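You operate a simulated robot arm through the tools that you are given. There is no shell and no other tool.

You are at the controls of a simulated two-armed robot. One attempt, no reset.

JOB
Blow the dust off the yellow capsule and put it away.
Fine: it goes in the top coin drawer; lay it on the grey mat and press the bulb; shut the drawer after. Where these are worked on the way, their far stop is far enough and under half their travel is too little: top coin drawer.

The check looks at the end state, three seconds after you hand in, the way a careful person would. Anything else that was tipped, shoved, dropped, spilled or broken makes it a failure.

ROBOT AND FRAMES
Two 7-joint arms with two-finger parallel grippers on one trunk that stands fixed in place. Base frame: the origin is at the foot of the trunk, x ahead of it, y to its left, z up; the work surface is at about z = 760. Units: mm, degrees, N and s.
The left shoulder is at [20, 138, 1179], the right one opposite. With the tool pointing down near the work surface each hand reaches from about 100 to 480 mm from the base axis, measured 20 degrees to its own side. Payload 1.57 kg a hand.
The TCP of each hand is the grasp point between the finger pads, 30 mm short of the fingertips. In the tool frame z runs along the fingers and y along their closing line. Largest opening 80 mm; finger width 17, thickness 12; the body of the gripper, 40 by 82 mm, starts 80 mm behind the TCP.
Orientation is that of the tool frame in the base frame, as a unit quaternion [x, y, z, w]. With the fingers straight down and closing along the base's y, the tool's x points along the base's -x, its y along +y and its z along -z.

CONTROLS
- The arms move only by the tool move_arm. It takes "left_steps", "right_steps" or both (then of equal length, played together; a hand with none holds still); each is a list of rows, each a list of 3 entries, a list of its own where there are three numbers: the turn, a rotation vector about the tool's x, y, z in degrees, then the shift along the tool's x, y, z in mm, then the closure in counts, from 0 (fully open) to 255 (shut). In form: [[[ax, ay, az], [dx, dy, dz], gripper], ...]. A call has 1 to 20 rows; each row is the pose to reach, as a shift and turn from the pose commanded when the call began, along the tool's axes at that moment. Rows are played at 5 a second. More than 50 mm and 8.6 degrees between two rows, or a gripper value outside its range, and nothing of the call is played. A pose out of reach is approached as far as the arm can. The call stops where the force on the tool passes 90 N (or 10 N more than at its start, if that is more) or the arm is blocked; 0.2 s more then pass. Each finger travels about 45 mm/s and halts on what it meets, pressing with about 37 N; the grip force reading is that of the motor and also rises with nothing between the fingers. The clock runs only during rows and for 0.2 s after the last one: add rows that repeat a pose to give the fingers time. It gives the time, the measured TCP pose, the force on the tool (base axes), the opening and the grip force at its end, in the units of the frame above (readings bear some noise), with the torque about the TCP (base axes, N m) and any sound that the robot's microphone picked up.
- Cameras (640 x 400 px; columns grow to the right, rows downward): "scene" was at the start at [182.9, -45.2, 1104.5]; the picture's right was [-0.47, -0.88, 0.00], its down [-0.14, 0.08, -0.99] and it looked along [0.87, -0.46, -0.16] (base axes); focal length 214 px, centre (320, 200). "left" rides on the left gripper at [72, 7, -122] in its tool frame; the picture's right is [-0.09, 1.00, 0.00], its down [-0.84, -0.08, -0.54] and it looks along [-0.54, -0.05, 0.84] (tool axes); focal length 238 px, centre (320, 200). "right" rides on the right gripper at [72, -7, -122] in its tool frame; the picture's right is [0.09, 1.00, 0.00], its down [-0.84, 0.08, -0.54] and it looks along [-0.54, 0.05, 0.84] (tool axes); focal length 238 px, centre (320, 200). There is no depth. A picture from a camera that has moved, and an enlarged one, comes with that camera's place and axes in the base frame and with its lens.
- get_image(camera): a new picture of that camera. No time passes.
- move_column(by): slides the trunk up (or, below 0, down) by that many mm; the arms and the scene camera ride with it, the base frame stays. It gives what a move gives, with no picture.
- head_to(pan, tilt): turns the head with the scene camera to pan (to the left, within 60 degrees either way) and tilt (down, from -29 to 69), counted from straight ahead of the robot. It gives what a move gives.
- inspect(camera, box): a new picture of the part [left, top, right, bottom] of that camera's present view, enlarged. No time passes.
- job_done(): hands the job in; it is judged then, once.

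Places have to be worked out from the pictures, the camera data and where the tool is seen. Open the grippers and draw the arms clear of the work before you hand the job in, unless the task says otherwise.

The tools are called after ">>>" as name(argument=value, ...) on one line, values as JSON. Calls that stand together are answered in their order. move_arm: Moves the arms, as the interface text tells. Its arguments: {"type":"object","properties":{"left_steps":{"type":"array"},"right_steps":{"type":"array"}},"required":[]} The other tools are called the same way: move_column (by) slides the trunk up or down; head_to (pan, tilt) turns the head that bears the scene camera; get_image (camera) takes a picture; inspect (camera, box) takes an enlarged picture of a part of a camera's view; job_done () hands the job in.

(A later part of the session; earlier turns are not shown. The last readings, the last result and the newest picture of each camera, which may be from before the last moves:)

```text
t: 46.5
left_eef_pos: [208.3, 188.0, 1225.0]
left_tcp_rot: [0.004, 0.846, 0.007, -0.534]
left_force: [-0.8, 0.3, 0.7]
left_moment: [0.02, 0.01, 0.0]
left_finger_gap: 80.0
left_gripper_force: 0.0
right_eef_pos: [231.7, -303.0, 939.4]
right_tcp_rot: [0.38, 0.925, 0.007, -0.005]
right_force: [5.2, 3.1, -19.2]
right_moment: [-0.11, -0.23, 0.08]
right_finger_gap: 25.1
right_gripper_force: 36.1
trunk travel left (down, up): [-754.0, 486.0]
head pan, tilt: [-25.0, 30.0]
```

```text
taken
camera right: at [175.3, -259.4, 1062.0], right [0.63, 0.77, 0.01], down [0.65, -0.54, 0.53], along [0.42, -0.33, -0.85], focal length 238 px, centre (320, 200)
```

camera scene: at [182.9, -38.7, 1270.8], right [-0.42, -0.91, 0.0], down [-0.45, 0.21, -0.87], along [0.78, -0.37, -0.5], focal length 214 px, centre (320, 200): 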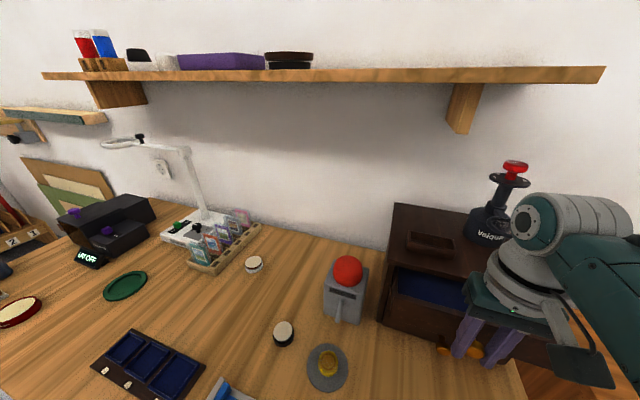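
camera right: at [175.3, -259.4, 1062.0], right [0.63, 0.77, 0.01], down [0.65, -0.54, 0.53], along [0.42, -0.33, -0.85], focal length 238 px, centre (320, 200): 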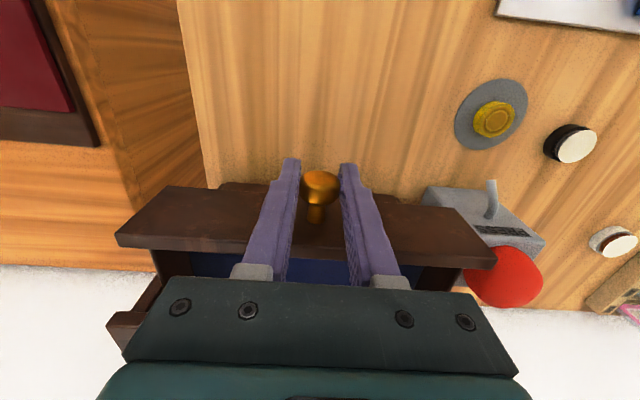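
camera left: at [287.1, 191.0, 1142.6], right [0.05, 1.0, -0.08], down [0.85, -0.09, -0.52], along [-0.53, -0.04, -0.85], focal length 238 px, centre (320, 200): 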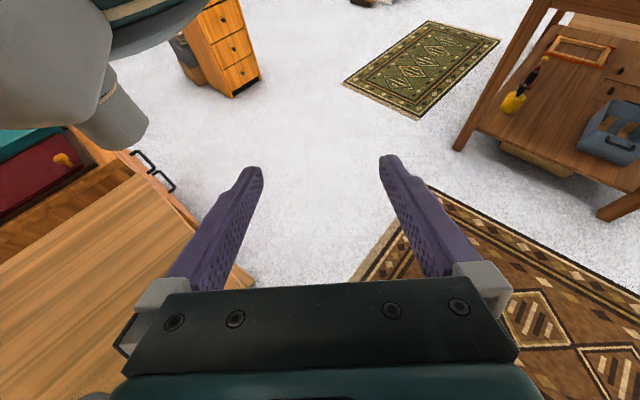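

The drawer is about 61 mm out and the knob is still firmly held. I pull on another 35 mm, lowering the hand slightly to relieve the vertical load.

>>> move_arm(right_steps=[[[0, 0, 0], [9, 0, 0.8], 255], [[0, 0, 0], [18, 0, 0.8], 255], [[0, 0, 0], [27, 0, 0.8], 255], [[0, 0, 0], [35, 0, 0.8], 255], [[0, 0, 0], [35, 0, 0.8], 255]])

>>> get_image(camera="scene")

>>> get_image(camera="right")

```text
t: 47.7
left_eef_pos: [207.6, 188.9, 1224.9]
left_tcp_rot: [0.004, 0.846, 0.007, -0.534]
left_force: [-0.4, 1.0, 0.5]
left_moment: [0.0, 0.0, -0.03]
left_finger_gap: 80.0
left_gripper_force: 0.1
right_eef_pos: [206.7, -278.0, 938.6]
right_tcp_rot: [0.381, 0.925, 0.007, -0.003]
right_force: [4.9, 5.4, -17.4]
right_moment: [0.22, 0.14, 0.05]
right_finger_gap: 25.2
right_gripper_force: 37.0
trunk travel left (down, up): [-754.0, 486.0]
head pan, tilt: [-25.0, 30.0]
```

```text
taken
camera scene: at [182.9, -38.7, 1271.0], right [-0.42, -0.91, 0.0], down [-0.45, 0.21, -0.87], along [0.79, -0.37, -0.5], focal length 214 px, centre (320, 200)
```

scene: 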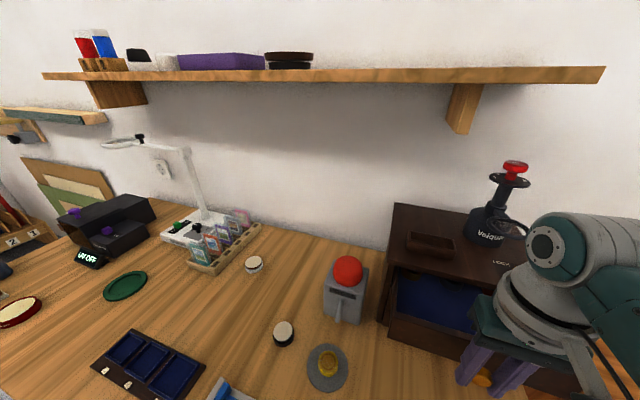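

```text
taken
camera right: at [150.8, -235.0, 1061.8], right [0.63, 0.77, 0.01], down [0.65, -0.54, 0.53], along [0.42, -0.33, -0.85], focal length 238 px, centre (320, 200)
```

right: 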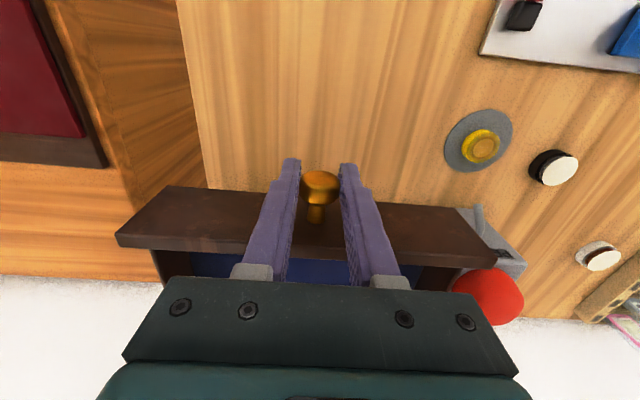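

About 96 mm out with little pulling force, so not yet at the stop. I'll pull 20 mm more and watch the force.

>>> move_arm(right_steps=[[[0, 0, 0], [7, 0, 0.8], 255], [[0, 0, 0], [14, 0, 0.8], 255], [[0, 0, 0], [20, 0, 0.8], 255], [[0, 0, 0], [20, 0, 0.8], 255]])

>>> get_image(camera="scene")

```text
t: 48.7
left_eef_pos: [208.9, 189.9, 1226.3]
left_tcp_rot: [0.003, 0.846, 0.007, -0.532]
left_force: [0.0, 0.3, 1.0]
left_moment: [0.0, 0.0, 0.03]
left_finger_gap: 80.1
left_gripper_force: 0.2
right_eef_pos: [197.1, -269.4, 940.0]
right_tcp_rot: [0.379, 0.925, 0.003, 0.002]
right_force: [12.2, 9.7, -34.1]
right_moment: [0.0, -0.17, -0.04]
right_finger_gap: 25.4
right_gripper_force: 36.3
trunk travel left (down, up): [-754.0, 486.0]
head pan, tilt: [-25.0, 30.0]
```

```text
taken
camera scene: at [183.5, -37.4, 1270.9], right [-0.42, -0.91, 0.0], down [-0.45, 0.21, -0.87], along [0.79, -0.36, -0.5], focal length 214 px, centre (320, 200)
```

scene: 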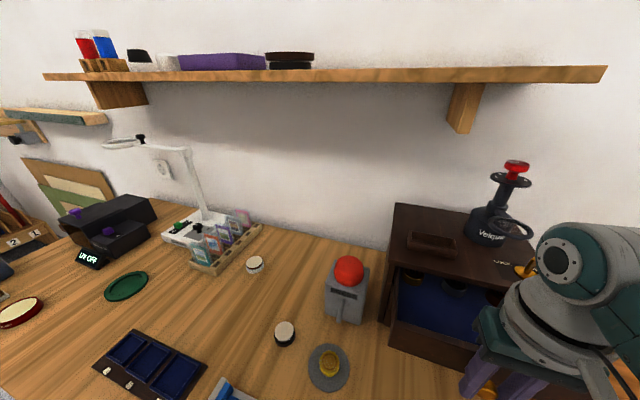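

The drawer is about 109 mm out, but only part of the last pull went through and the arm seems to be pressing on the trunk. I'll look closely before going on.

>>> inspect(camera="scene", box=[360, 190, 640, 400])

>>> get_image(camera="right")

>>> get_image(camera="left")

```text
1.90 times, centred on (500, 295) of scene
camera zoom: at [183.5, -37.4, 1270.9], right [-0.42, -0.91, 0.0], down [-0.45, 0.21, -0.87], along [0.79, -0.36, -0.5], focal length 408 px, centre (-23, 19)
```

zoom: 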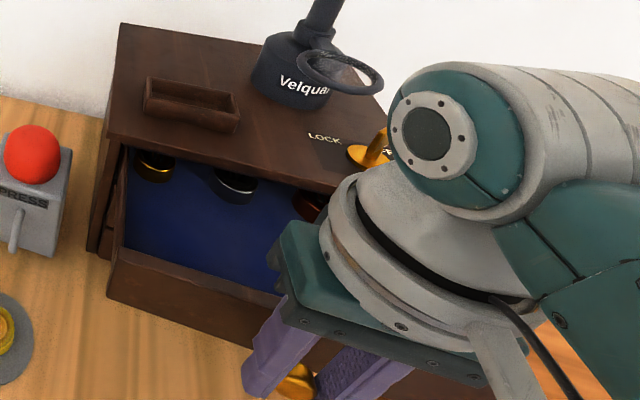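

```text
taken
camera right: at [139.8, -223.6, 1061.8], right [0.63, 0.77, 0.01], down [0.65, -0.53, 0.54], along [0.43, -0.34, -0.84], focal length 238 px, centre (320, 200)
```

right: 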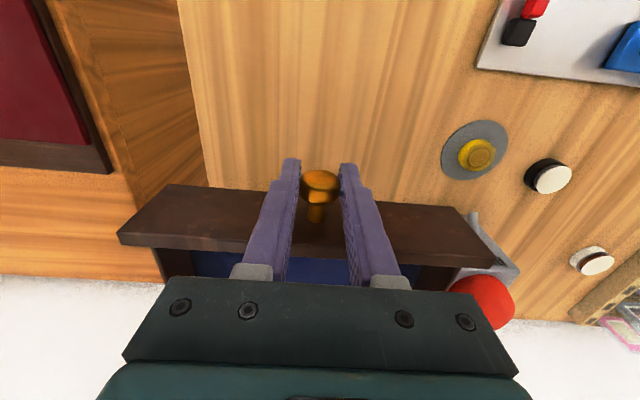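

```text
taken
camera left: at [287.7, 193.1, 1343.4], right [0.05, 1.0, -0.07], down [0.85, -0.08, -0.52], along [-0.53, -0.04, -0.85], focal length 238 px, centre (320, 200)
```

left: 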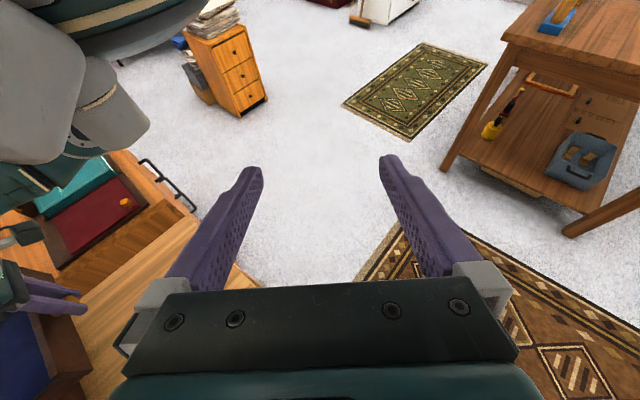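

The drawer is open roughly 109 mm of a cabinet only about 228 mm deep, with other capsules in a back row and free blue lining in front. That is past half, and the arm is at its fold limit, so I'll release the knob and see.

>>> move_arm(right_steps=[[[0, 0, 0], [-5, 0, 1], 255], [[0, 0, 0], [-6, 0, 1], 128], [[0, 0, 0], [-6, 0, 1], 0], [[0, 0, 0], [-6, 0, 1], 0], [[0, 0, 0], [-6, 0, 1], 0]])

>>> inspect(camera="scene", box=[360, 190, 640, 400])

>>> get_image(camera="right")

```text
t: 49.9
left_eef_pos: [207.7, 185.8, 1224.2]
left_tcp_rot: [0.005, 0.846, 0.007, -0.533]
left_force: [-0.8, -1.0, -0.2]
left_moment: [-0.01, -0.02, 0.02]
left_finger_gap: 80.2
left_gripper_force: 0.0
right_eef_pos: [197.4, -271.9, 939.1]
right_tcp_rot: [0.381, 0.925, 0.004, -0.001]
right_force: [0.0, 0.9, -0.4]
right_moment: [0.03, 0.0, -0.01]
right_finger_gap: 80.0
right_gripper_force: 0.0
trunk travel left (down, up): [-754.0, 486.0]
head pan, tilt: [-25.0, 30.0]
```

```text
1.90 times, centred on (500, 295) of scene
camera zoom: at [182.8, -39.8, 1271.0], right [-0.42, -0.91, 0.0], down [-0.45, 0.21, -0.87], along [0.78, -0.37, -0.5], focal length 408 px, centre (-23, 19)
```

zoom: 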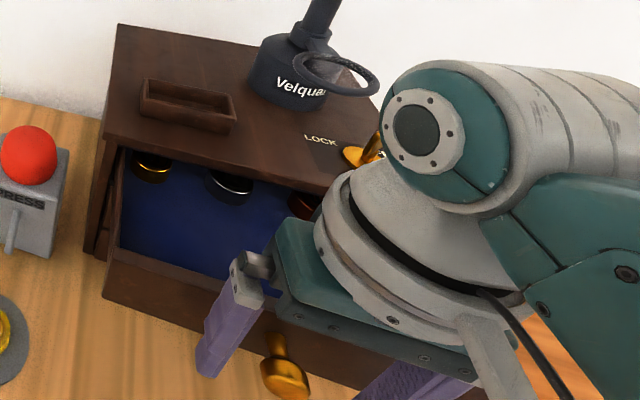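

```text
taken
camera right: at [141.8, -228.1, 1061.3], right [0.64, 0.77, 0.01], down [0.65, -0.54, 0.54], along [0.42, -0.34, -0.84], focal length 238 px, centre (320, 200)
```

right: 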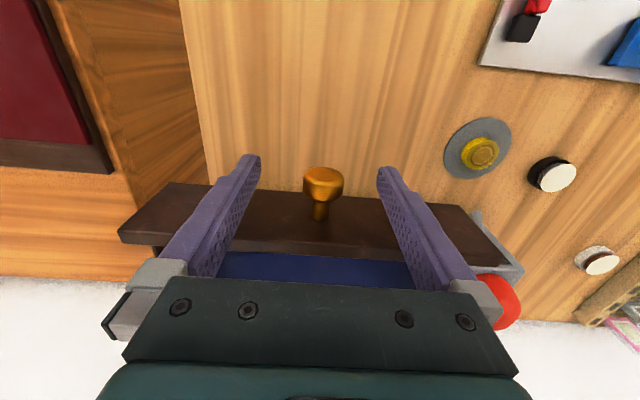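

Released cleanly; the knob is free and the drawer stays open. I'll raise the hand straight up off the knob, above the drawer's rim.

>>> move_arm(right_steps=[[[0, 0, 0], [0, 0, -15], 0], [[0, 0, 0], [0, 0, -30], 0], [[0, 0, 0], [0, 0, -48], 0], [[0, 0, 0], [0, 0, -68], 0], [[0, 0, 0], [0, 0, -68], 0]])

>>> get_image(camera="right")

>>> get_image(camera="scene")

```text
t: 51.1
left_eef_pos: [207.6, 187.3, 1224.8]
left_tcp_rot: [0.004, 0.846, 0.006, -0.534]
left_force: [0.1, 0.2, 0.2]
left_moment: [-0.01, -0.02, -0.02]
left_finger_gap: 79.9
left_gripper_force: 0.1
right_eef_pos: [197.6, -291.6, 1012.8]
right_tcp_rot: [0.377, 0.926, -0.019, 0.008]
right_force: [0.3, -0.2, -0.4]
right_moment: [0.04, 0.02, 0.0]
right_finger_gap: 80.2
right_gripper_force: 0.0
trunk travel left (down, up): [-754.0, 486.0]
head pan, tilt: [-25.0, 30.0]
```

```text
taken
camera right: at [141.4, -241.1, 1131.5], right [0.63, 0.78, -0.03], down [0.65, -0.51, 0.56], along [0.42, -0.38, -0.83], focal length 238 px, centre (320, 200)
```

right: 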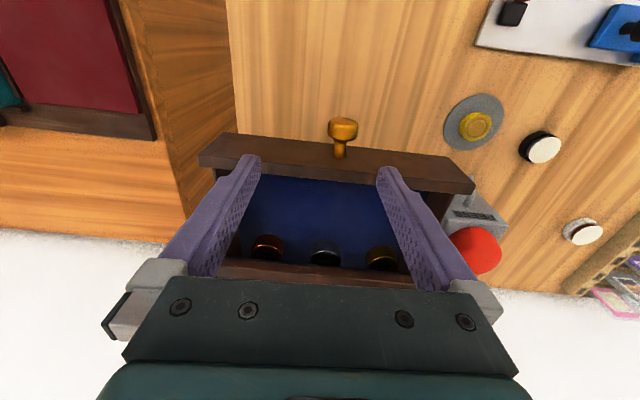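

```text
taken
camera scene: at [182.8, -39.8, 1271.0], right [-0.42, -0.91, 0.0], down [-0.45, 0.21, -0.87], along [0.78, -0.37, -0.5], focal length 214 px, centre (320, 200)
```

scene: 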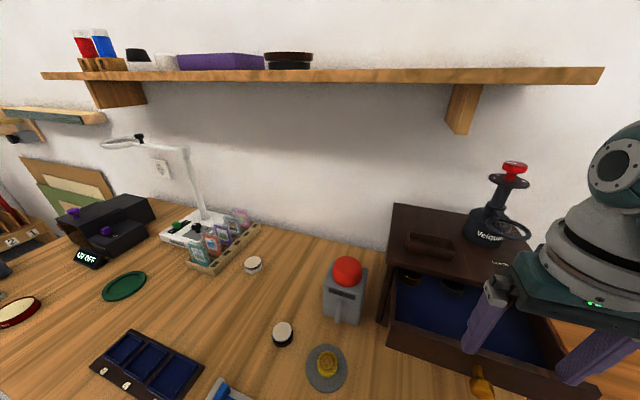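

The whole open drawer is in view now: knob at about (197, -272), three capsules at the back, free lining in front. I'll move the hand left, back toward the mat, turning the yaw back to zero on the way.

>>> move_arm(right_steps=[[[0, 0, -5], [0, 20, -2], 0], [[0, 0, -12], [0, 45, -2], 0], [[0, 0, -19], [-2, 70, 0], 0], [[0, 0, -26], [-6, 95, 0], 0], [[0, 0, -33], [-12, 120, 0], 0], [[0, 0, -40], [-20, 145, 0], 0], [[0, 0, -45], [-28, 168, 0], 0], [[0, 0, -45], [-28, 168, 0], 0]])

>>> get_image(camera="right")

>>> get_image(camera="scene")

```text
t: 52.9
left_eef_pos: [207.1, 187.3, 1225.6]
left_tcp_rot: [0.003, 0.846, 0.005, -0.533]
left_force: [-0.3, -0.2, 0.2]
left_moment: [-0.02, -0.01, -0.04]
left_finger_gap: 79.9
left_gripper_force: 0.1
right_eef_pos: [336.6, -171.7, 1006.3]
right_tcp_rot: [-0.002, 1.0, 0.007, 0.001]
right_force: [0.0, -0.6, 0.6]
right_moment: [-0.03, -0.01, 0.0]
right_finger_gap: 80.2
right_gripper_force: 0.0
trunk travel left (down, up): [-754.0, 486.0]
head pan, tilt: [-25.0, 30.0]
```

```text
taken
camera right: at [264.0, -180.8, 1128.8], right [-0.1, 0.99, 0.01], down [0.84, 0.08, 0.54], along [0.54, 0.07, -0.84], focal length 238 px, centre (320, 200)
```

right: 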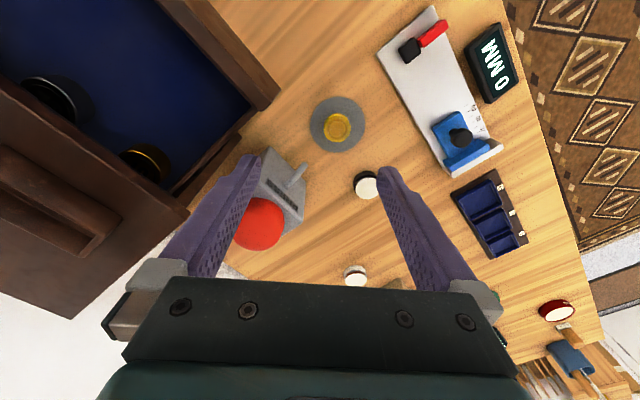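

```text
taken
camera scene: at [182.9, -39.8, 1271.0], right [-0.42, -0.91, 0.0], down [-0.45, 0.21, -0.87], along [0.78, -0.37, -0.5], focal length 214 px, centre (320, 200)
```

scene: 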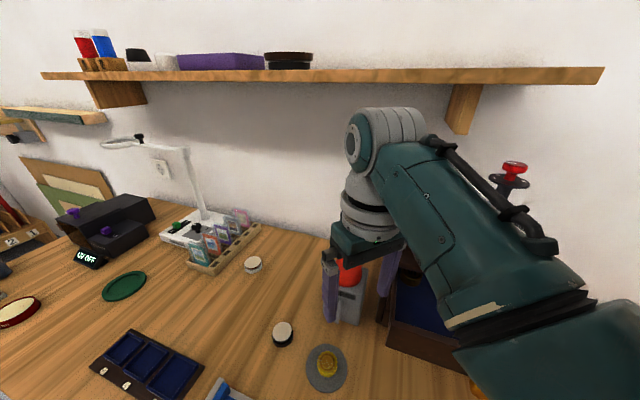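

Reached (337, -172, 1006), vertical with zero yaw. I'll shift over the mat first so that lowering the trunk keeps the fingers away from the open drawer.

>>> move_arm(right_steps=[[[0, 0, 0], [-10, 11, 0], 0], [[0, 0, 0], [-20, 22, 0], 0], [[0, 0, 0], [-28, 32, 0], 0], [[0, 0, 0], [-28, 32, 0], 0]])

>>> get_image(camera="right")

```text
t: 53.9
left_eef_pos: [207.9, 187.7, 1224.5]
left_tcp_rot: [0.004, 0.846, 0.006, -0.534]
left_force: [0.3, 0.4, 0.1]
left_moment: [0.01, 0.0, 0.04]
left_finger_gap: 80.1
left_gripper_force: 0.1
right_eef_pos: [363.4, -138.0, 1008.6]
right_tcp_rot: [-0.003, 1.0, 0.006, 0.001]
right_force: [-1.4, -0.4, 0.5]
right_moment: [-0.01, -0.02, -0.01]
right_finger_gap: 79.9
right_gripper_force: 0.1
trunk travel left (down, up): [-754.0, 486.0]
head pan, tilt: [-25.0, 30.0]
```

```text
taken
camera right: at [291.5, -148.1, 1129.7], right [-0.1, 1.0, 0.01], down [0.84, 0.07, 0.54], along [0.54, 0.06, -0.84], focal length 238 px, centre (320, 200)
```

right: 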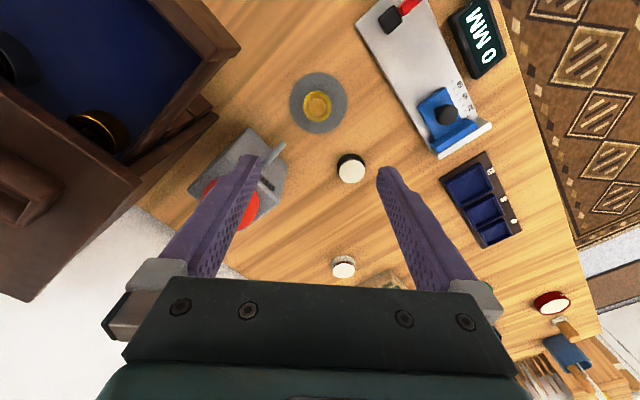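

The hand is above the capsule. Now I lower the trunk by 100 mm to bring the mat within reach of a vertical hand.

>>> move_column(by=-100)

>>> get_image(camera="right")

>>> get_image(camera="scene")

```text
t: 55.2
left_eef_pos: [209.3, 187.0, 1123.9]
left_tcp_rot: [0.004, 0.845, 0.006, -0.534]
left_force: [-0.2, -0.2, -0.2]
left_moment: [0.01, 0.0, 0.01]
left_finger_gap: 79.8
left_gripper_force: 0.1
right_eef_pos: [363.0, -139.2, 908.0]
right_tcp_rot: [-0.003, 1.0, 0.007, 0.001]
right_force: [-0.3, 0.0, -0.1]
right_moment: [-0.02, 0.03, -0.01]
right_finger_gap: 80.2
right_gripper_force: 0.0
trunk travel left (down, up): [-654.0, 586.0]
head pan, tilt: [-25.0, 30.0]
```

```text
taken
camera right: at [291.4, -148.3, 1029.7], right [-0.1, 1.0, 0.01], down [0.84, 0.07, 0.54], along [0.54, 0.06, -0.84], focal length 238 px, centre (320, 200)
```

right: 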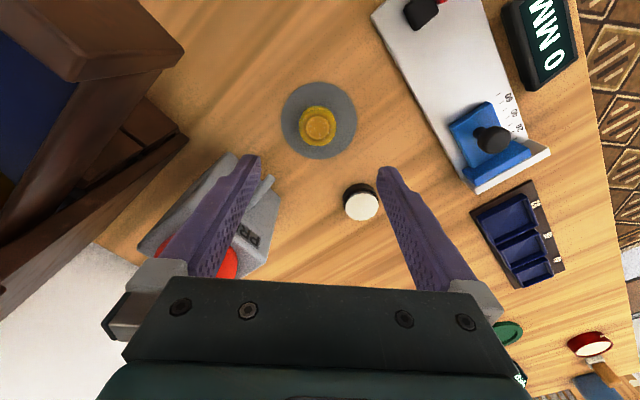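

```text
taken
camera scene: at [182.9, -39.8, 1171.1], right [-0.42, -0.91, 0.0], down [-0.45, 0.21, -0.87], along [0.78, -0.37, -0.5], focal length 214 px, centre (320, 200)
```

scene: 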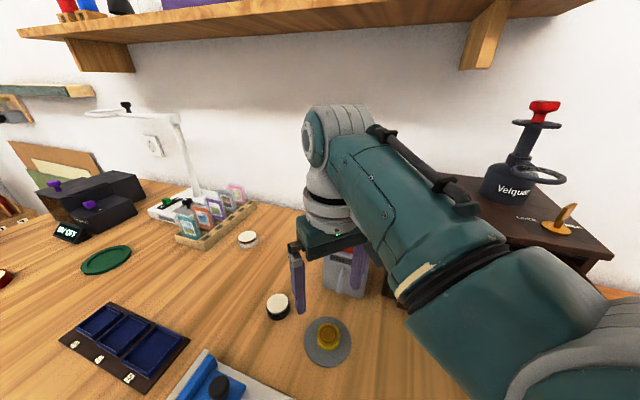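

The capsule is at about (361, -141), nearly under the hand. I'll descend to about z 848 and re-check.

>>> move_arm(right_steps=[[[0, 0, 0], [0.5, -0.5, 15], 0], [[0, 0, 0], [1, -1, 35], 0], [[0, 0, 0], [1.5, -1.8, 55], 0], [[0, 0, 0], [1.5, -1.8, 60], 0], [[0, 0, 0], [1.5, -1.8, 60], 0]])

>>> get_image(camera="right")

```text
t: 56.4
left_eef_pos: [208.6, 187.0, 1123.9]
left_tcp_rot: [0.003, 0.846, 0.005, -0.534]
left_force: [-0.4, -0.5, -0.6]
left_moment: [0.0, -0.05, 0.02]
left_finger_gap: 80.3
left_gripper_force: 0.0
right_eef_pos: [361.8, -139.0, 848.5]
right_tcp_rot: [-0.003, 1.0, 0.006, 0.001]
right_force: [-1.0, 0.0, -0.6]
right_moment: [-0.01, -0.02, -0.02]
right_finger_gap: 80.0
right_gripper_force: 0.1
trunk travel left (down, up): [-654.0, 586.0]
head pan, tilt: [-25.0, 30.0]
```

```text
taken
camera right: at [289.5, -149.6, 970.0], right [-0.1, 1.0, 0.01], down [0.84, 0.07, 0.54], along [0.54, 0.06, -0.84], focal length 238 px, centre (320, 200)
```

right: 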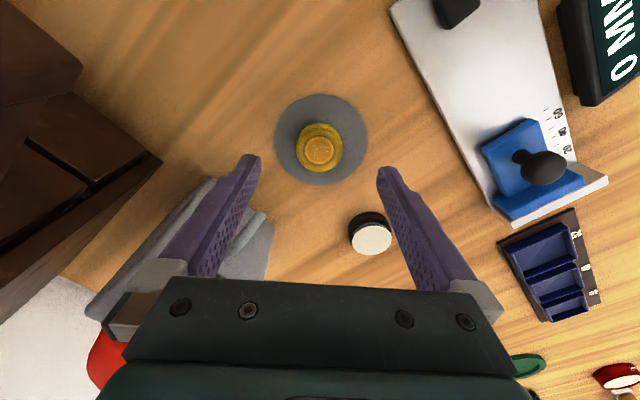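

The capsule centre is near (364, -140.5). I'll descend 52 mm to bring the tips around it, just above the mat.

>>> move_arm(right_steps=[[[0, 0, 0], [-1, -1, 20], 0], [[0, 0, 0], [-1.7, -1.5, 38], 0], [[0, 0, 0], [-1.7, -1.5, 47], 0], [[0, 0, 0], [-1.7, -1.5, 51], 0], [[0, 0, 0], [-1.7, -1.5, 51], 0]])

>>> inspect(camera="right", box=[200, 80, 440, 240])

>>> inspect(camera="scene", box=[240, 220, 440, 400])

```text
t: 57.6
left_eef_pos: [208.4, 186.2, 1124.4]
left_tcp_rot: [0.004, 0.846, 0.005, -0.534]
left_force: [0.4, 0.6, -0.8]
left_moment: [-0.01, -0.01, -0.01]
left_finger_gap: 79.9
left_gripper_force: 0.1
right_eef_pos: [362.9, -140.8, 796.9]
right_tcp_rot: [-0.003, 1.0, 0.006, 0.0]
right_force: [0.8, 1.3, 0.9]
right_moment: [0.01, 0.02, -0.01]
right_finger_gap: 80.0
right_gripper_force: 0.1
trunk travel left (down, up): [-654.0, 586.0]
head pan, tilt: [-25.0, 30.0]
```

```text
2.50 times, centred on (320, 160) of right
camera zoom: at [290.4, -150.6, 918.8], right [-0.1, 1.0, 0.01], down [0.84, 0.08, 0.54], along [0.54, 0.06, -0.84], focal length 596 px, centre (320, 300)
```

zoom: 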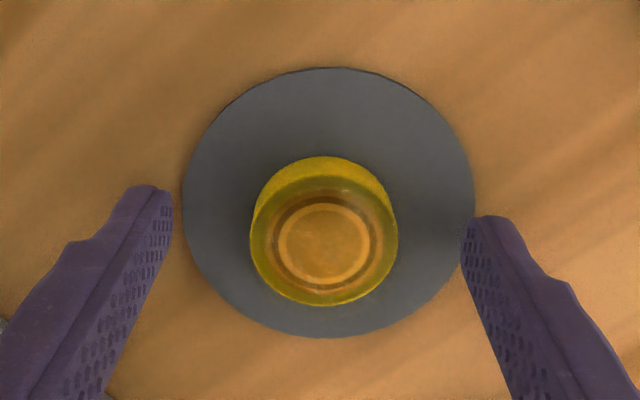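

```text
2.22 times, centred on (340, 310) of scene
camera zoom: at [182.8, -39.8, 1171.0], right [-0.42, -0.91, 0.0], down [-0.45, 0.21, -0.87], along [0.78, -0.37, -0.5], focal length 477 px, centre (276, -44)
```

zoom: 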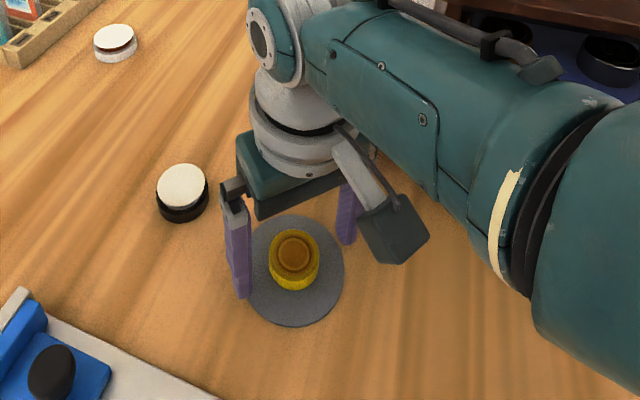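

The tips straddle the capsule and it is centred within 2 mm. I'll nudge and close the gripper.

>>> move_arm(right_steps=[[[0, 0, 0], [-1.5, -1, 0.5], 0], [[0, 0, 0], [-1.5, -1, 0.5], 100], [[0, 0, 0], [-1.5, -1, 0.5], 180], [[0, 0, 0], [-1.5, -1, 0.5], 255], [[0, 0, 0], [-1.5, -1, 0.5], 255], [[0, 0, 0], [-1.5, -1, 0.5], 255]])

>>> inspect(camera="right", box=[200, 80, 440, 240])

```text
t: 59.0
left_eef_pos: [208.0, 185.7, 1124.9]
left_tcp_rot: [0.004, 0.846, 0.006, -0.533]
left_force: [-1.0, 0.2, 1.0]
left_moment: [0.02, -0.02, 0.03]
left_finger_gap: 80.0
left_gripper_force: 0.0
right_eef_pos: [364.8, -141.9, 796.5]
right_tcp_rot: [-0.002, 1.0, 0.006, 0.001]
right_force: [0.3, 0.4, 1.3]
right_moment: [-0.01, 0.03, -0.02]
right_finger_gap: 38.7
right_gripper_force: 35.1
trunk travel left (down, up): [-654.0, 586.0]
head pan, tilt: [-25.0, 30.0]
```

```text
2.50 times, centred on (320, 160) of right
camera zoom: at [292.5, -151.7, 918.4], right [-0.1, 1.0, 0.01], down [0.84, 0.07, 0.54], along [0.54, 0.06, -0.84], focal length 596 px, centre (320, 300)
```

zoom: 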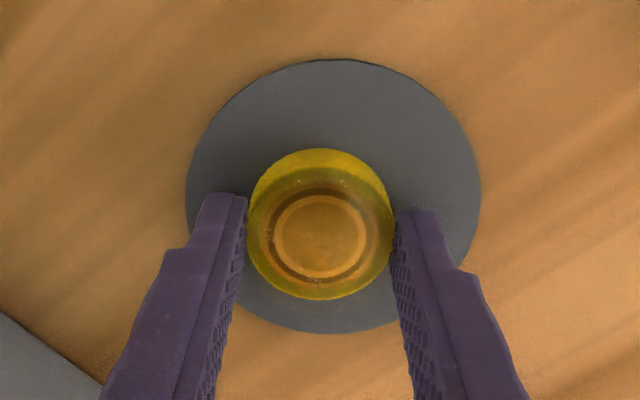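

Gripped again (38.7 mm, 35 N). I'll lift it straight up 112 mm.

>>> move_arm(right_steps=[[[0, 0, 0], [0, 0, -10], 255], [[0, 0, 0], [0, 0, -35], 255], [[0, 0, 0], [0, 0, -62], 255], [[0, 0, 0], [0, 0, -90], 255], [[0, 0, 0], [0, 0, -112], 255], [[0, 0, 0], [0, 0, -112], 255]])

>>> get_image(camera="right")

```text
t: 60.4
left_eef_pos: [207.3, 186.8, 1124.6]
left_tcp_rot: [0.004, 0.846, 0.006, -0.533]
left_force: [-0.6, 0.1, -0.2]
left_moment: [0.04, -0.02, 0.0]
left_finger_gap: 79.9
left_gripper_force: 0.0
right_eef_pos: [363.8, -143.1, 908.2]
right_tcp_rot: [-0.003, 1.0, 0.006, 0.001]
right_force: [0.6, -0.2, 0.2]
right_moment: [-0.02, 0.01, 0.0]
right_finger_gap: 38.6
right_gripper_force: 37.1
trunk travel left (down, up): [-654.0, 586.0]
head pan, tilt: [-25.0, 30.0]
```

```text
taken
camera right: at [291.1, -151.6, 1030.4], right [-0.1, 1.0, 0.01], down [0.84, 0.08, 0.54], along [0.54, 0.06, -0.84], focal length 238 px, centre (320, 200)
```

right: 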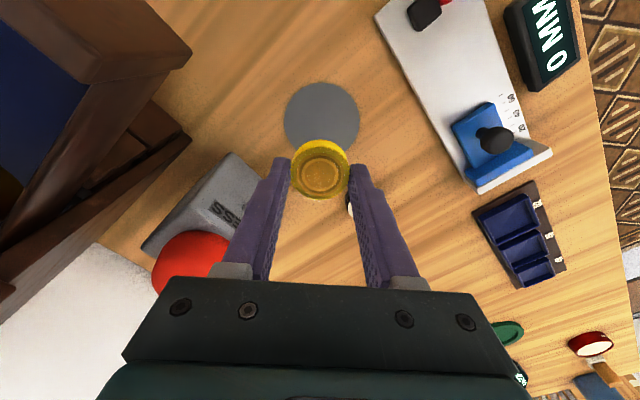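

The capsule is held firmly. I raise the trunk 120 mm so that it clears the drawer rim.

>>> move_column(by=120)

>>> get_image(camera="scene")

>>> get_image(camera="right")

```text
t: 61.9
left_eef_pos: [209.0, 184.8, 1244.6]
left_tcp_rot: [0.004, 0.846, 0.005, -0.533]
left_force: [0.7, 0.1, -0.5]
left_moment: [0.02, 0.02, 0.03]
left_finger_gap: 80.0
left_gripper_force: 0.1
right_eef_pos: [362.6, -143.0, 1028.6]
right_tcp_rot: [-0.002, 1.0, 0.006, 0.0]
right_force: [-0.5, -0.9, -0.4]
right_moment: [0.0, 0.0, -0.01]
right_finger_gap: 38.3
right_gripper_force: 36.7
trunk travel left (down, up): [-774.0, 466.0]
head pan, tilt: [-25.0, 30.0]
```

```text
taken
camera scene: at [182.8, -39.8, 1291.0], right [-0.42, -0.91, 0.0], down [-0.45, 0.21, -0.87], along [0.78, -0.37, -0.5], focal length 214 px, centre (320, 200)
```

scene: 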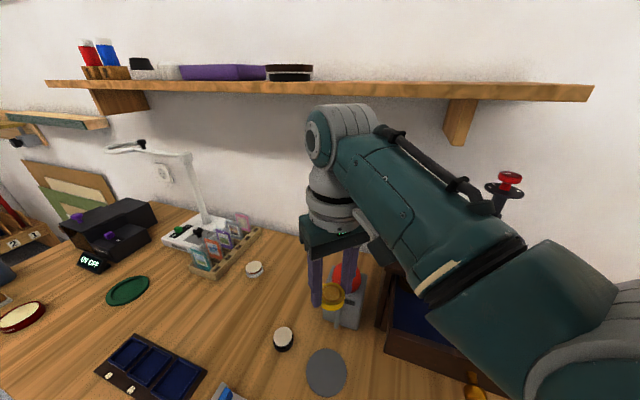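

```text
taken
camera right: at [291.0, -151.7, 1150.0], right [-0.1, 1.0, 0.01], down [0.84, 0.07, 0.54], along [0.54, 0.06, -0.84], focal length 238 px, centre (320, 200)
```

right: 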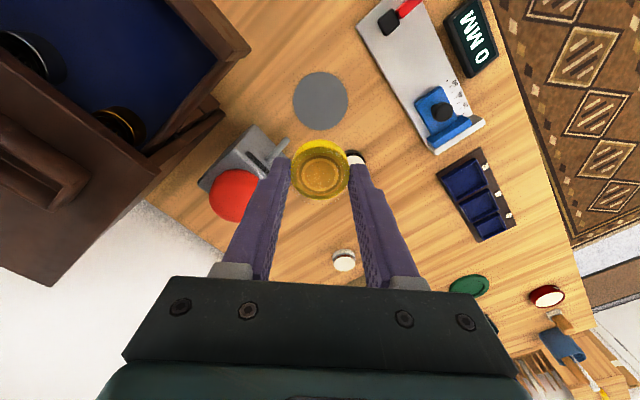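

The capsule's underside is now at about z 994, above everything on the way. I'll carry it along to above the open drawer, yawing to match the drawer front as I go, halfway first.

>>> move_arm(right_steps=[[[0, 0, 6], [14, -26, 0], 255], [[0, 0, 12], [28, -52, 0], 255], [[0, 0, 18], [42, -78, 0], 255], [[0, 0, 24], [57, -104, 0], 255], [[0, 0, 24], [57, -104, 0], 255]])

>>> get_image(camera="right")

```text
t: 63.1
left_eef_pos: [207.4, 186.5, 1244.1]
left_tcp_rot: [0.004, 0.846, 0.006, -0.534]
left_force: [0.9, -0.5, -0.2]
left_moment: [0.0, -0.02, -0.01]
left_finger_gap: 80.1
left_gripper_force: 0.1
right_eef_pos: [306.8, -246.5, 1028.9]
right_tcp_rot: [0.206, 0.979, 0.006, -0.001]
right_force: [-0.8, 0.0, 0.1]
right_moment: [0.02, 0.01, -0.01]
right_finger_gap: 38.7
right_gripper_force: 36.9
trunk travel left (down, up): [-774.0, 466.0]
head pan, tilt: [-25.0, 30.0]
```

```text
taken
camera right: at [237.9, -225.6, 1150.1], right [0.32, 0.95, 0.01], down [0.8, -0.27, 0.54], along [0.51, -0.16, -0.84], focal length 238 px, centre (320, 200)
```

right: 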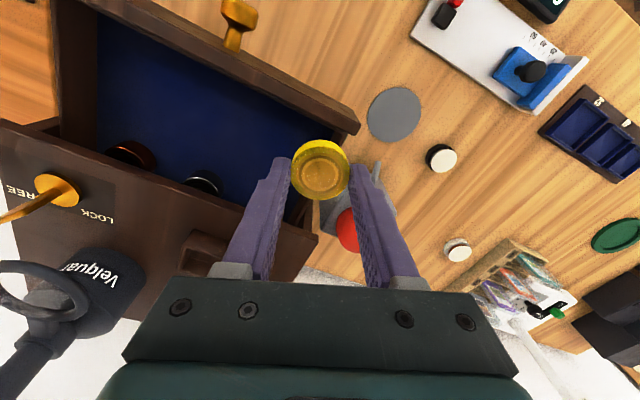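

Clear so far. The free lining spans from the front panel to the cabinet edge, so I aim for its middle at about (257, -327), completing the yaw.

>>> move_arm(right_steps=[[[0, 0, 5.5], [3, -24, 0], 255], [[0, 0, 11], [6, -48, 0], 255], [[0, 0, 16], [9.5, -72, 0], 255], [[0, 0, 21], [13, -94.3, 0], 255], [[0, 0, 21], [13, -94.3, 0], 255]])

>>> get_image(camera="right")

>>> get_image(camera="scene")

```text
t: 64.3
left_eef_pos: [207.6, 187.2, 1244.0]
left_tcp_rot: [0.004, 0.845, 0.005, -0.534]
left_force: [0.0, 0.3, 0.7]
left_moment: [-0.02, -0.01, 0.0]
left_finger_gap: 80.0
left_gripper_force: 0.0
right_eef_pos: [258.3, -325.3, 1027.9]
right_tcp_rot: [0.38, 0.925, 0.006, -0.002]
right_force: [-1.0, -0.2, -0.5]
right_moment: [0.0, -0.01, 0.0]
right_finger_gap: 38.5
right_gripper_force: 36.9
trunk travel left (down, up): [-774.0, 466.0]
head pan, tilt: [-25.0, 30.0]
```

```text
taken
camera right: at [201.1, -282.8, 1149.2], right [0.64, 0.77, 0.01], down [0.65, -0.54, 0.54], along [0.42, -0.33, -0.84], focal length 238 px, centre (320, 200)
```

right: 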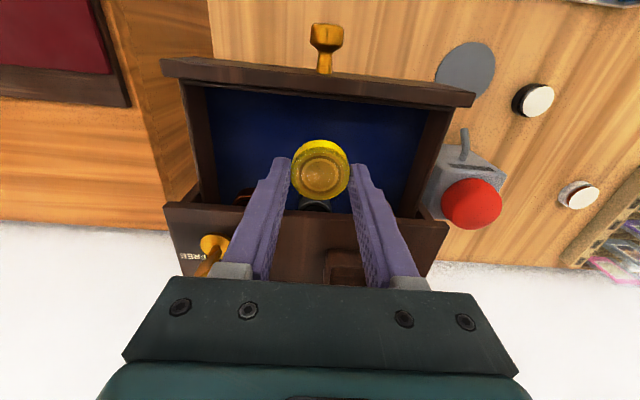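

```text
taken
camera scene: at [182.8, -39.8, 1291.0], right [-0.42, -0.91, 0.0], down [-0.45, 0.21, -0.87], along [0.78, -0.37, -0.5], focal length 214 px, centre (320, 200)
```

scene: 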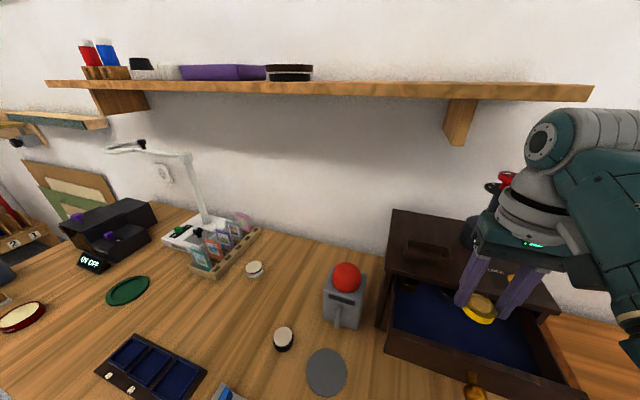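

The capsule hangs above the free lining, clear of the front panel and the back row. I'll descend about 80 mm into the drawer.

>>> move_arm(right_steps=[[[0, 0, 0], [0, 0, 20], 255], [[0, 0, 0], [0, 0, 40], 255], [[0, 0, 0], [0, 0, 60], 255], [[0, 0, 0], [0, 0, 74], 255], [[0, 0, 0], [0, 0, 80], 255], [[0, 0, 0], [0, 0, 80], 255]])

>>> get_image(camera="right")

>>> inspect(camera="scene", box=[370, 190, 640, 400])

```text
t: 65.7
left_eef_pos: [209.2, 186.9, 1244.9]
left_tcp_rot: [0.004, 0.846, 0.006, -0.534]
left_force: [0.6, 0.9, 0.0]
left_moment: [0.01, -0.01, 0.0]
left_finger_gap: 80.1
left_gripper_force: 0.0
right_eef_pos: [257.0, -326.4, 946.7]
right_tcp_rot: [0.38, 0.925, 0.007, -0.003]
right_force: [1.2, -0.5, -0.8]
right_moment: [0.02, -0.01, 0.0]
right_finger_gap: 38.5
right_gripper_force: 37.2
trunk travel left (down, up): [-774.0, 466.0]
head pan, tilt: [-25.0, 30.0]
```

```text
taken
camera right: at [200.6, -283.0, 1068.2], right [0.63, 0.77, 0.01], down [0.65, -0.54, 0.54], along [0.42, -0.33, -0.84], focal length 238 px, centre (320, 200)
```

right: 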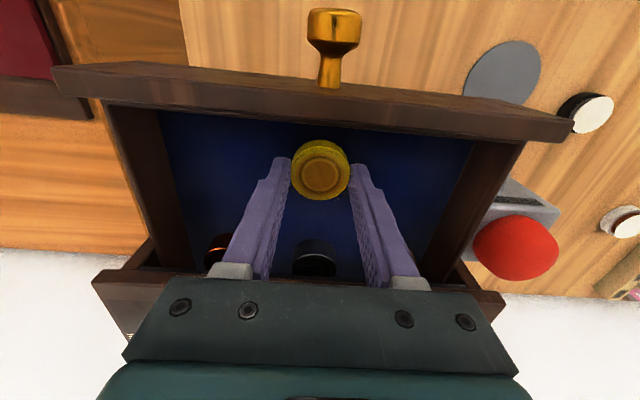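

```text
1.90 times, centred on (505, 295) of scene
camera zoom: at [182.8, -39.8, 1291.0], right [-0.42, -0.91, 0.0], down [-0.45, 0.21, -0.87], along [0.78, -0.37, -0.5], focal length 408 px, centre (-32, 19)
```

zoom: 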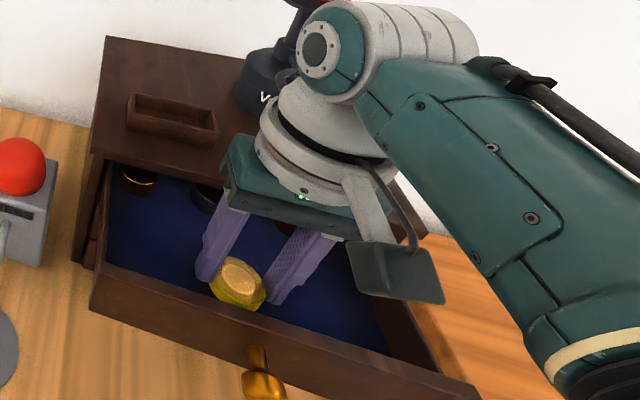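

No contact yet, with the capsule's base at about z 913. I creep down in small steps, watching the force.

>>> move_arm(right_steps=[[[0, 0, 0], [0, 0, 2], 255], [[0, 0, 0], [0, 0, 4], 255], [[0, 0, 0], [0, 0, 5], 255], [[0, 0, 0], [0, 0, 5], 255]])

>>> inspect(camera="right", box=[220, 90, 420, 230])

```text
t: 66.7
left_eef_pos: [207.9, 187.2, 1245.5]
left_tcp_rot: [0.004, 0.846, 0.006, -0.533]
left_force: [-0.1, 0.0, 0.3]
left_moment: [-0.01, -0.01, 0.05]
left_finger_gap: 80.0
left_gripper_force: 0.0
right_eef_pos: [256.9, -326.6, 940.2]
right_tcp_rot: [0.381, 0.925, 0.006, -0.002]
right_force: [0.1, 0.3, -0.1]
right_moment: [0.01, -0.01, 0.01]
right_finger_gap: 38.6
right_gripper_force: 37.3
trunk travel left (down, up): [-774.0, 466.0]
head pan, tilt: [-25.0, 30.0]
```

```text
2.86 times, centred on (320, 160) of right
camera zoom: at [201.0, -283.2, 1062.8], right [0.63, 0.77, 0.01], down [0.65, -0.54, 0.54], along [0.42, -0.33, -0.84], focal length 681 px, centre (320, 314)
```

zoom: 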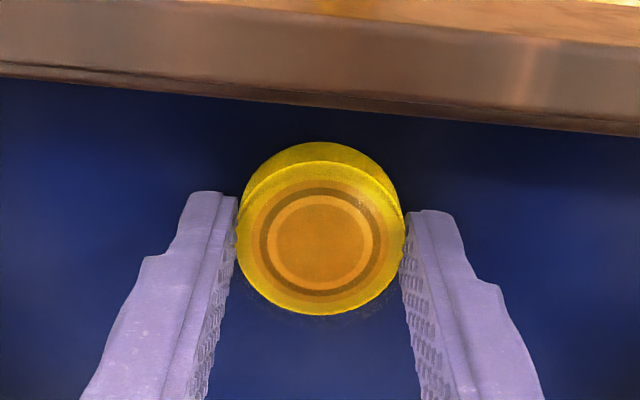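

Still no contact at base z about 907. Creeping on.

>>> move_arm(right_steps=[[[0, 0, 0], [0, 0, 1.2], 255], [[0, 0, 0], [0, 0, 2.4], 255], [[0, 0, 0], [0, 0, 3], 255], [[0, 0, 0], [0, 0, 3], 255]])

```text
t: 67.7
left_eef_pos: [208.1, 185.6, 1244.1]
left_tcp_rot: [0.005, 0.846, 0.005, -0.533]
left_force: [-0.3, 0.5, -0.1]
left_moment: [0.03, -0.01, 0.04]
left_finger_gap: 79.6
left_gripper_force: 0.0
right_eef_pos: [258.8, -328.2, 941.2]
right_tcp_rot: [0.38, 0.925, 0.005, 0.0]
right_force: [-1.2, 1.2, 26.7]
right_moment: [-0.26, 0.13, -0.02]
right_finger_gap: 38.5
right_gripper_force: 36.9
trunk travel left (down, up): [-774.0, 466.0]
head pan, tilt: [-25.0, 30.0]
```

Contact: the capsule is on the drawer floor (27 N). I'll ease up 2 mm to relieve the pressure and open the gripper.

>>> move_arm(right_steps=[[[0, 0, 0], [0, 0, -1.5], 255], [[0, 0, 0], [0, 0, -2], 255], [[0, 0, 0], [0, 0, -2], 128], [[0, 0, 0], [0, 0, -2], 40], [[0, 0, 0], [0, 0, -2], 0], [[0, 0, 0], [0, 0, -2], 0]])

>>> get_image(camera="right")

```text
t: 69.1
left_eef_pos: [208.0, 186.7, 1245.6]
left_tcp_rot: [0.003, 0.846, 0.004, -0.534]
left_force: [0.2, -0.4, 0.1]
left_moment: [0.0, 0.04, 0.04]
left_finger_gap: 80.2
left_gripper_force: 0.1
right_eef_pos: [256.6, -327.1, 939.9]
right_tcp_rot: [0.381, 0.925, 0.007, -0.002]
right_force: [-0.2, -0.3, -0.5]
right_moment: [0.01, 0.02, 0.0]
right_finger_gap: 79.7
right_gripper_force: 0.0
trunk travel left (down, up): [-774.0, 466.0]
head pan, tilt: [-25.0, 30.0]
```

```text
taken
camera right: at [201.0, -282.9, 1062.3], right [0.63, 0.77, 0.01], down [0.65, -0.54, 0.54], along [0.42, -0.33, -0.84], focal length 238 px, centre (320, 200)
```

right: 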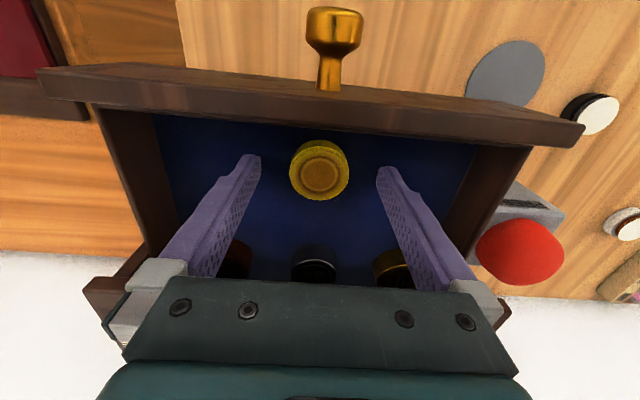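

The capsule lies on the drawer floor, upright, clear of everything. I'll lift the open hand straight up out of the drawer.

>>> move_arm(right_steps=[[[0, 0, 0], [0, 0, -15], 0], [[0, 0, 0], [0, 0, -35], 0], [[0, 0, 0], [0, 0, -60], 0], [[0, 0, 0], [0, 0, -82], 0], [[0, 0, 0], [0, 0, -82], 0]])

>>> get_image(camera="right")

>>> inspect(camera="scene", box=[370, 190, 640, 400])

```text
t: 70.3
left_eef_pos: [208.3, 186.1, 1245.1]
left_tcp_rot: [0.004, 0.846, 0.005, -0.533]
left_force: [-0.5, -0.3, 0.1]
left_moment: [-0.05, -0.02, 0.0]
left_finger_gap: 80.0
left_gripper_force: 0.1
right_eef_pos: [257.5, -327.6, 1021.6]
right_tcp_rot: [0.38, 0.925, 0.007, -0.002]
right_force: [0.3, 0.2, 0.0]
right_moment: [-0.04, 0.0, -0.02]
right_finger_gap: 80.0
right_gripper_force: 0.1
trunk travel left (down, up): [-774.0, 466.0]
head pan, tilt: [-25.0, 30.0]
```

```text
taken
camera right: at [202.0, -283.8, 1143.5], right [0.63, 0.77, 0.01], down [0.65, -0.54, 0.54], along [0.42, -0.33, -0.84], focal length 238 px, centre (320, 200)
```

right: 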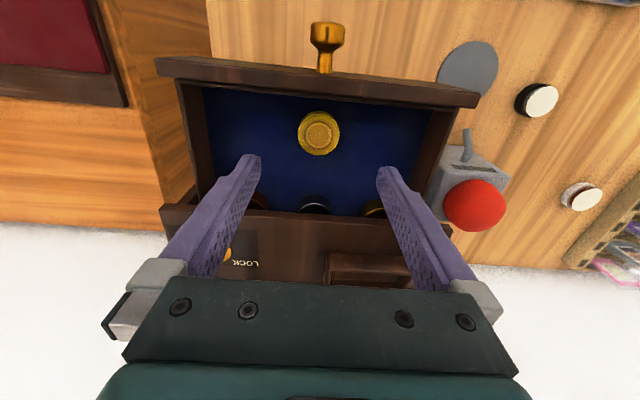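

```text
1.90 times, centred on (505, 295) of scene
camera zoom: at [182.8, -39.8, 1291.0], right [-0.42, -0.91, 0.0], down [-0.45, 0.21, -0.87], along [0.78, -0.37, -0.5], focal length 408 px, centre (-32, 19)
```

zoom: 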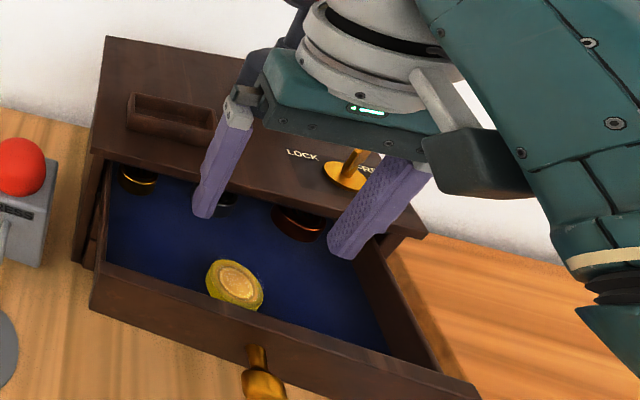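

All good in the drawer. I'll close the fingers and move to a spot in front of the drawer's face, left of the knob, still above the rim.

>>> move_arm(right_steps=[[[0, 0, 0], [17, 14, 0], 0], [[0, 0, 0], [34, 28, 0], 0], [[0, 0, 0], [51, 42, 0], 100], [[0, 0, 0], [68, 56, 0], 200], [[0, 0, 0], [84, 70, 0], 255], [[0, 0, 0], [84, 70, 0], 255], [[0, 0, 0], [84, 70, 0], 255]])

>>> get_image(camera="right")

>>> get_image(camera="scene")

```text
t: 71.9
left_eef_pos: [208.4, 187.4, 1244.4]
left_tcp_rot: [0.004, 0.846, 0.005, -0.534]
left_force: [0.6, -0.8, 0.1]
left_moment: [-0.02, -0.01, 0.0]
left_finger_gap: 79.9
left_gripper_force: 0.1
right_eef_pos: [247.6, -217.8, 1022.6]
right_tcp_rot: [0.38, 0.925, 0.006, -0.001]
right_force: [-0.1, -1.4, -0.4]
right_moment: [0.02, -0.02, -0.02]
right_finger_gap: 0.0
right_gripper_force: 12.2
trunk travel left (down, up): [-774.0, 466.0]
head pan, tilt: [-25.0, 30.0]
```

```text
taken
camera right: at [190.8, -174.5, 1144.3], right [0.63, 0.77, 0.01], down [0.65, -0.54, 0.54], along [0.42, -0.33, -0.84], focal length 238 px, centre (320, 200)
```

right: 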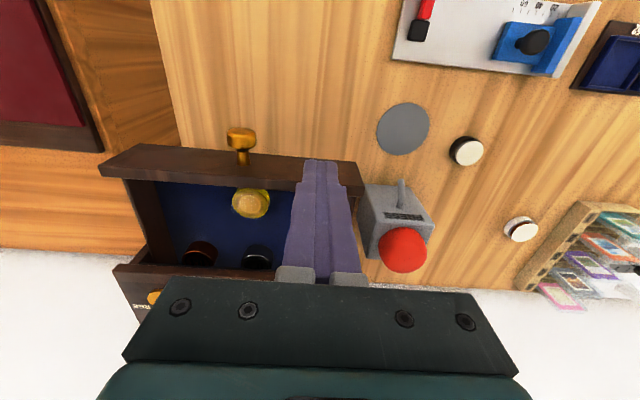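

```text
taken
camera scene: at [182.8, -39.8, 1291.0], right [-0.42, -0.91, 0.0], down [-0.45, 0.21, -0.87], along [0.78, -0.37, -0.5], focal length 214 px, centre (320, 200)
```

scene: 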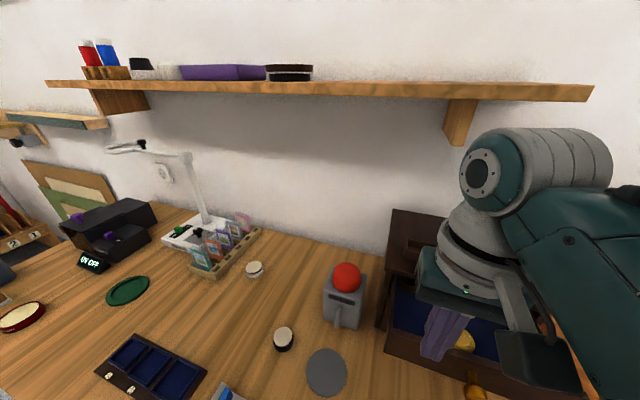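

The closed fingers are about 23 mm in front of the drawer's face (by projection). I'll descend to put the fingertips at face height.

>>> move_arm(right_steps=[[[0, 0, 0], [0, 0, 20], 255], [[0, 0, 0], [0, 0, 42], 255], [[0, 0, 0], [0, 0, 64], 255], [[0, 0, 0], [0, 0, 80], 255], [[0, 0, 0], [0, 0, 80], 255]])

>>> get_image(camera="right")

>>> inspect(camera="scene", box=[370, 190, 640, 400])

```text
t: 73.1
left_eef_pos: [207.6, 186.4, 1244.3]
left_tcp_rot: [0.004, 0.846, 0.005, -0.534]
left_force: [0.0, 0.1, -0.3]
left_moment: [-0.03, -0.04, 0.0]
left_finger_gap: 80.0
left_gripper_force: 0.0
right_eef_pos: [246.9, -216.5, 942.4]
right_tcp_rot: [0.381, 0.925, 0.006, -0.003]
right_force: [-0.1, -0.6, -0.2]
right_moment: [0.03, -0.03, -0.01]
right_finger_gap: 0.0
right_gripper_force: 21.4
trunk travel left (down, up): [-774.0, 466.0]
head pan, tilt: [-25.0, 30.0]
```

```text
taken
camera right: at [190.7, -173.9, 1064.5], right [0.64, 0.77, 0.01], down [0.65, -0.54, 0.54], along [0.42, -0.33, -0.84], focal length 238 px, centre (320, 200)
```

right: 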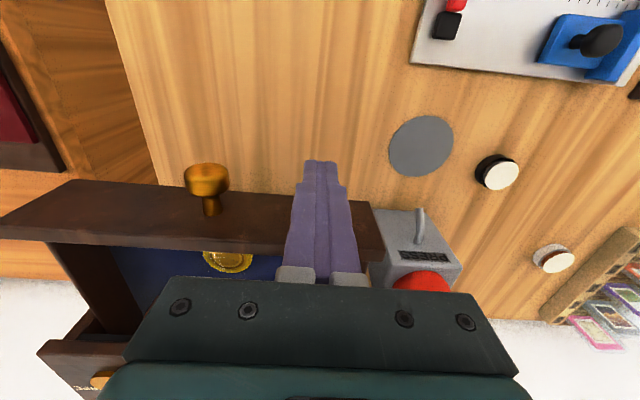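

```text
1.90 times, centred on (505, 295) of scene
camera zoom: at [182.8, -39.8, 1291.0], right [-0.42, -0.91, 0.0], down [-0.45, 0.21, -0.87], along [0.78, -0.37, -0.5], focal length 408 px, centre (-32, 19)
```

zoom: 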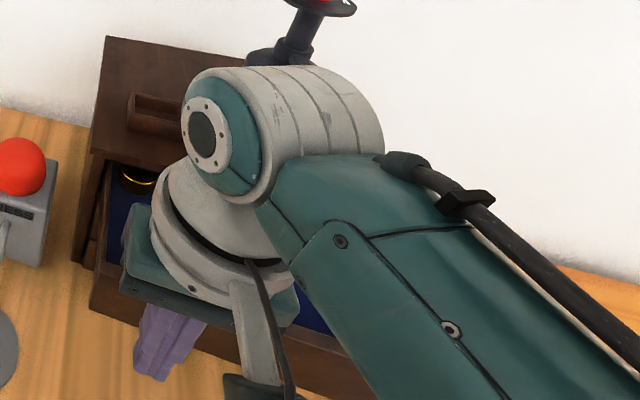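

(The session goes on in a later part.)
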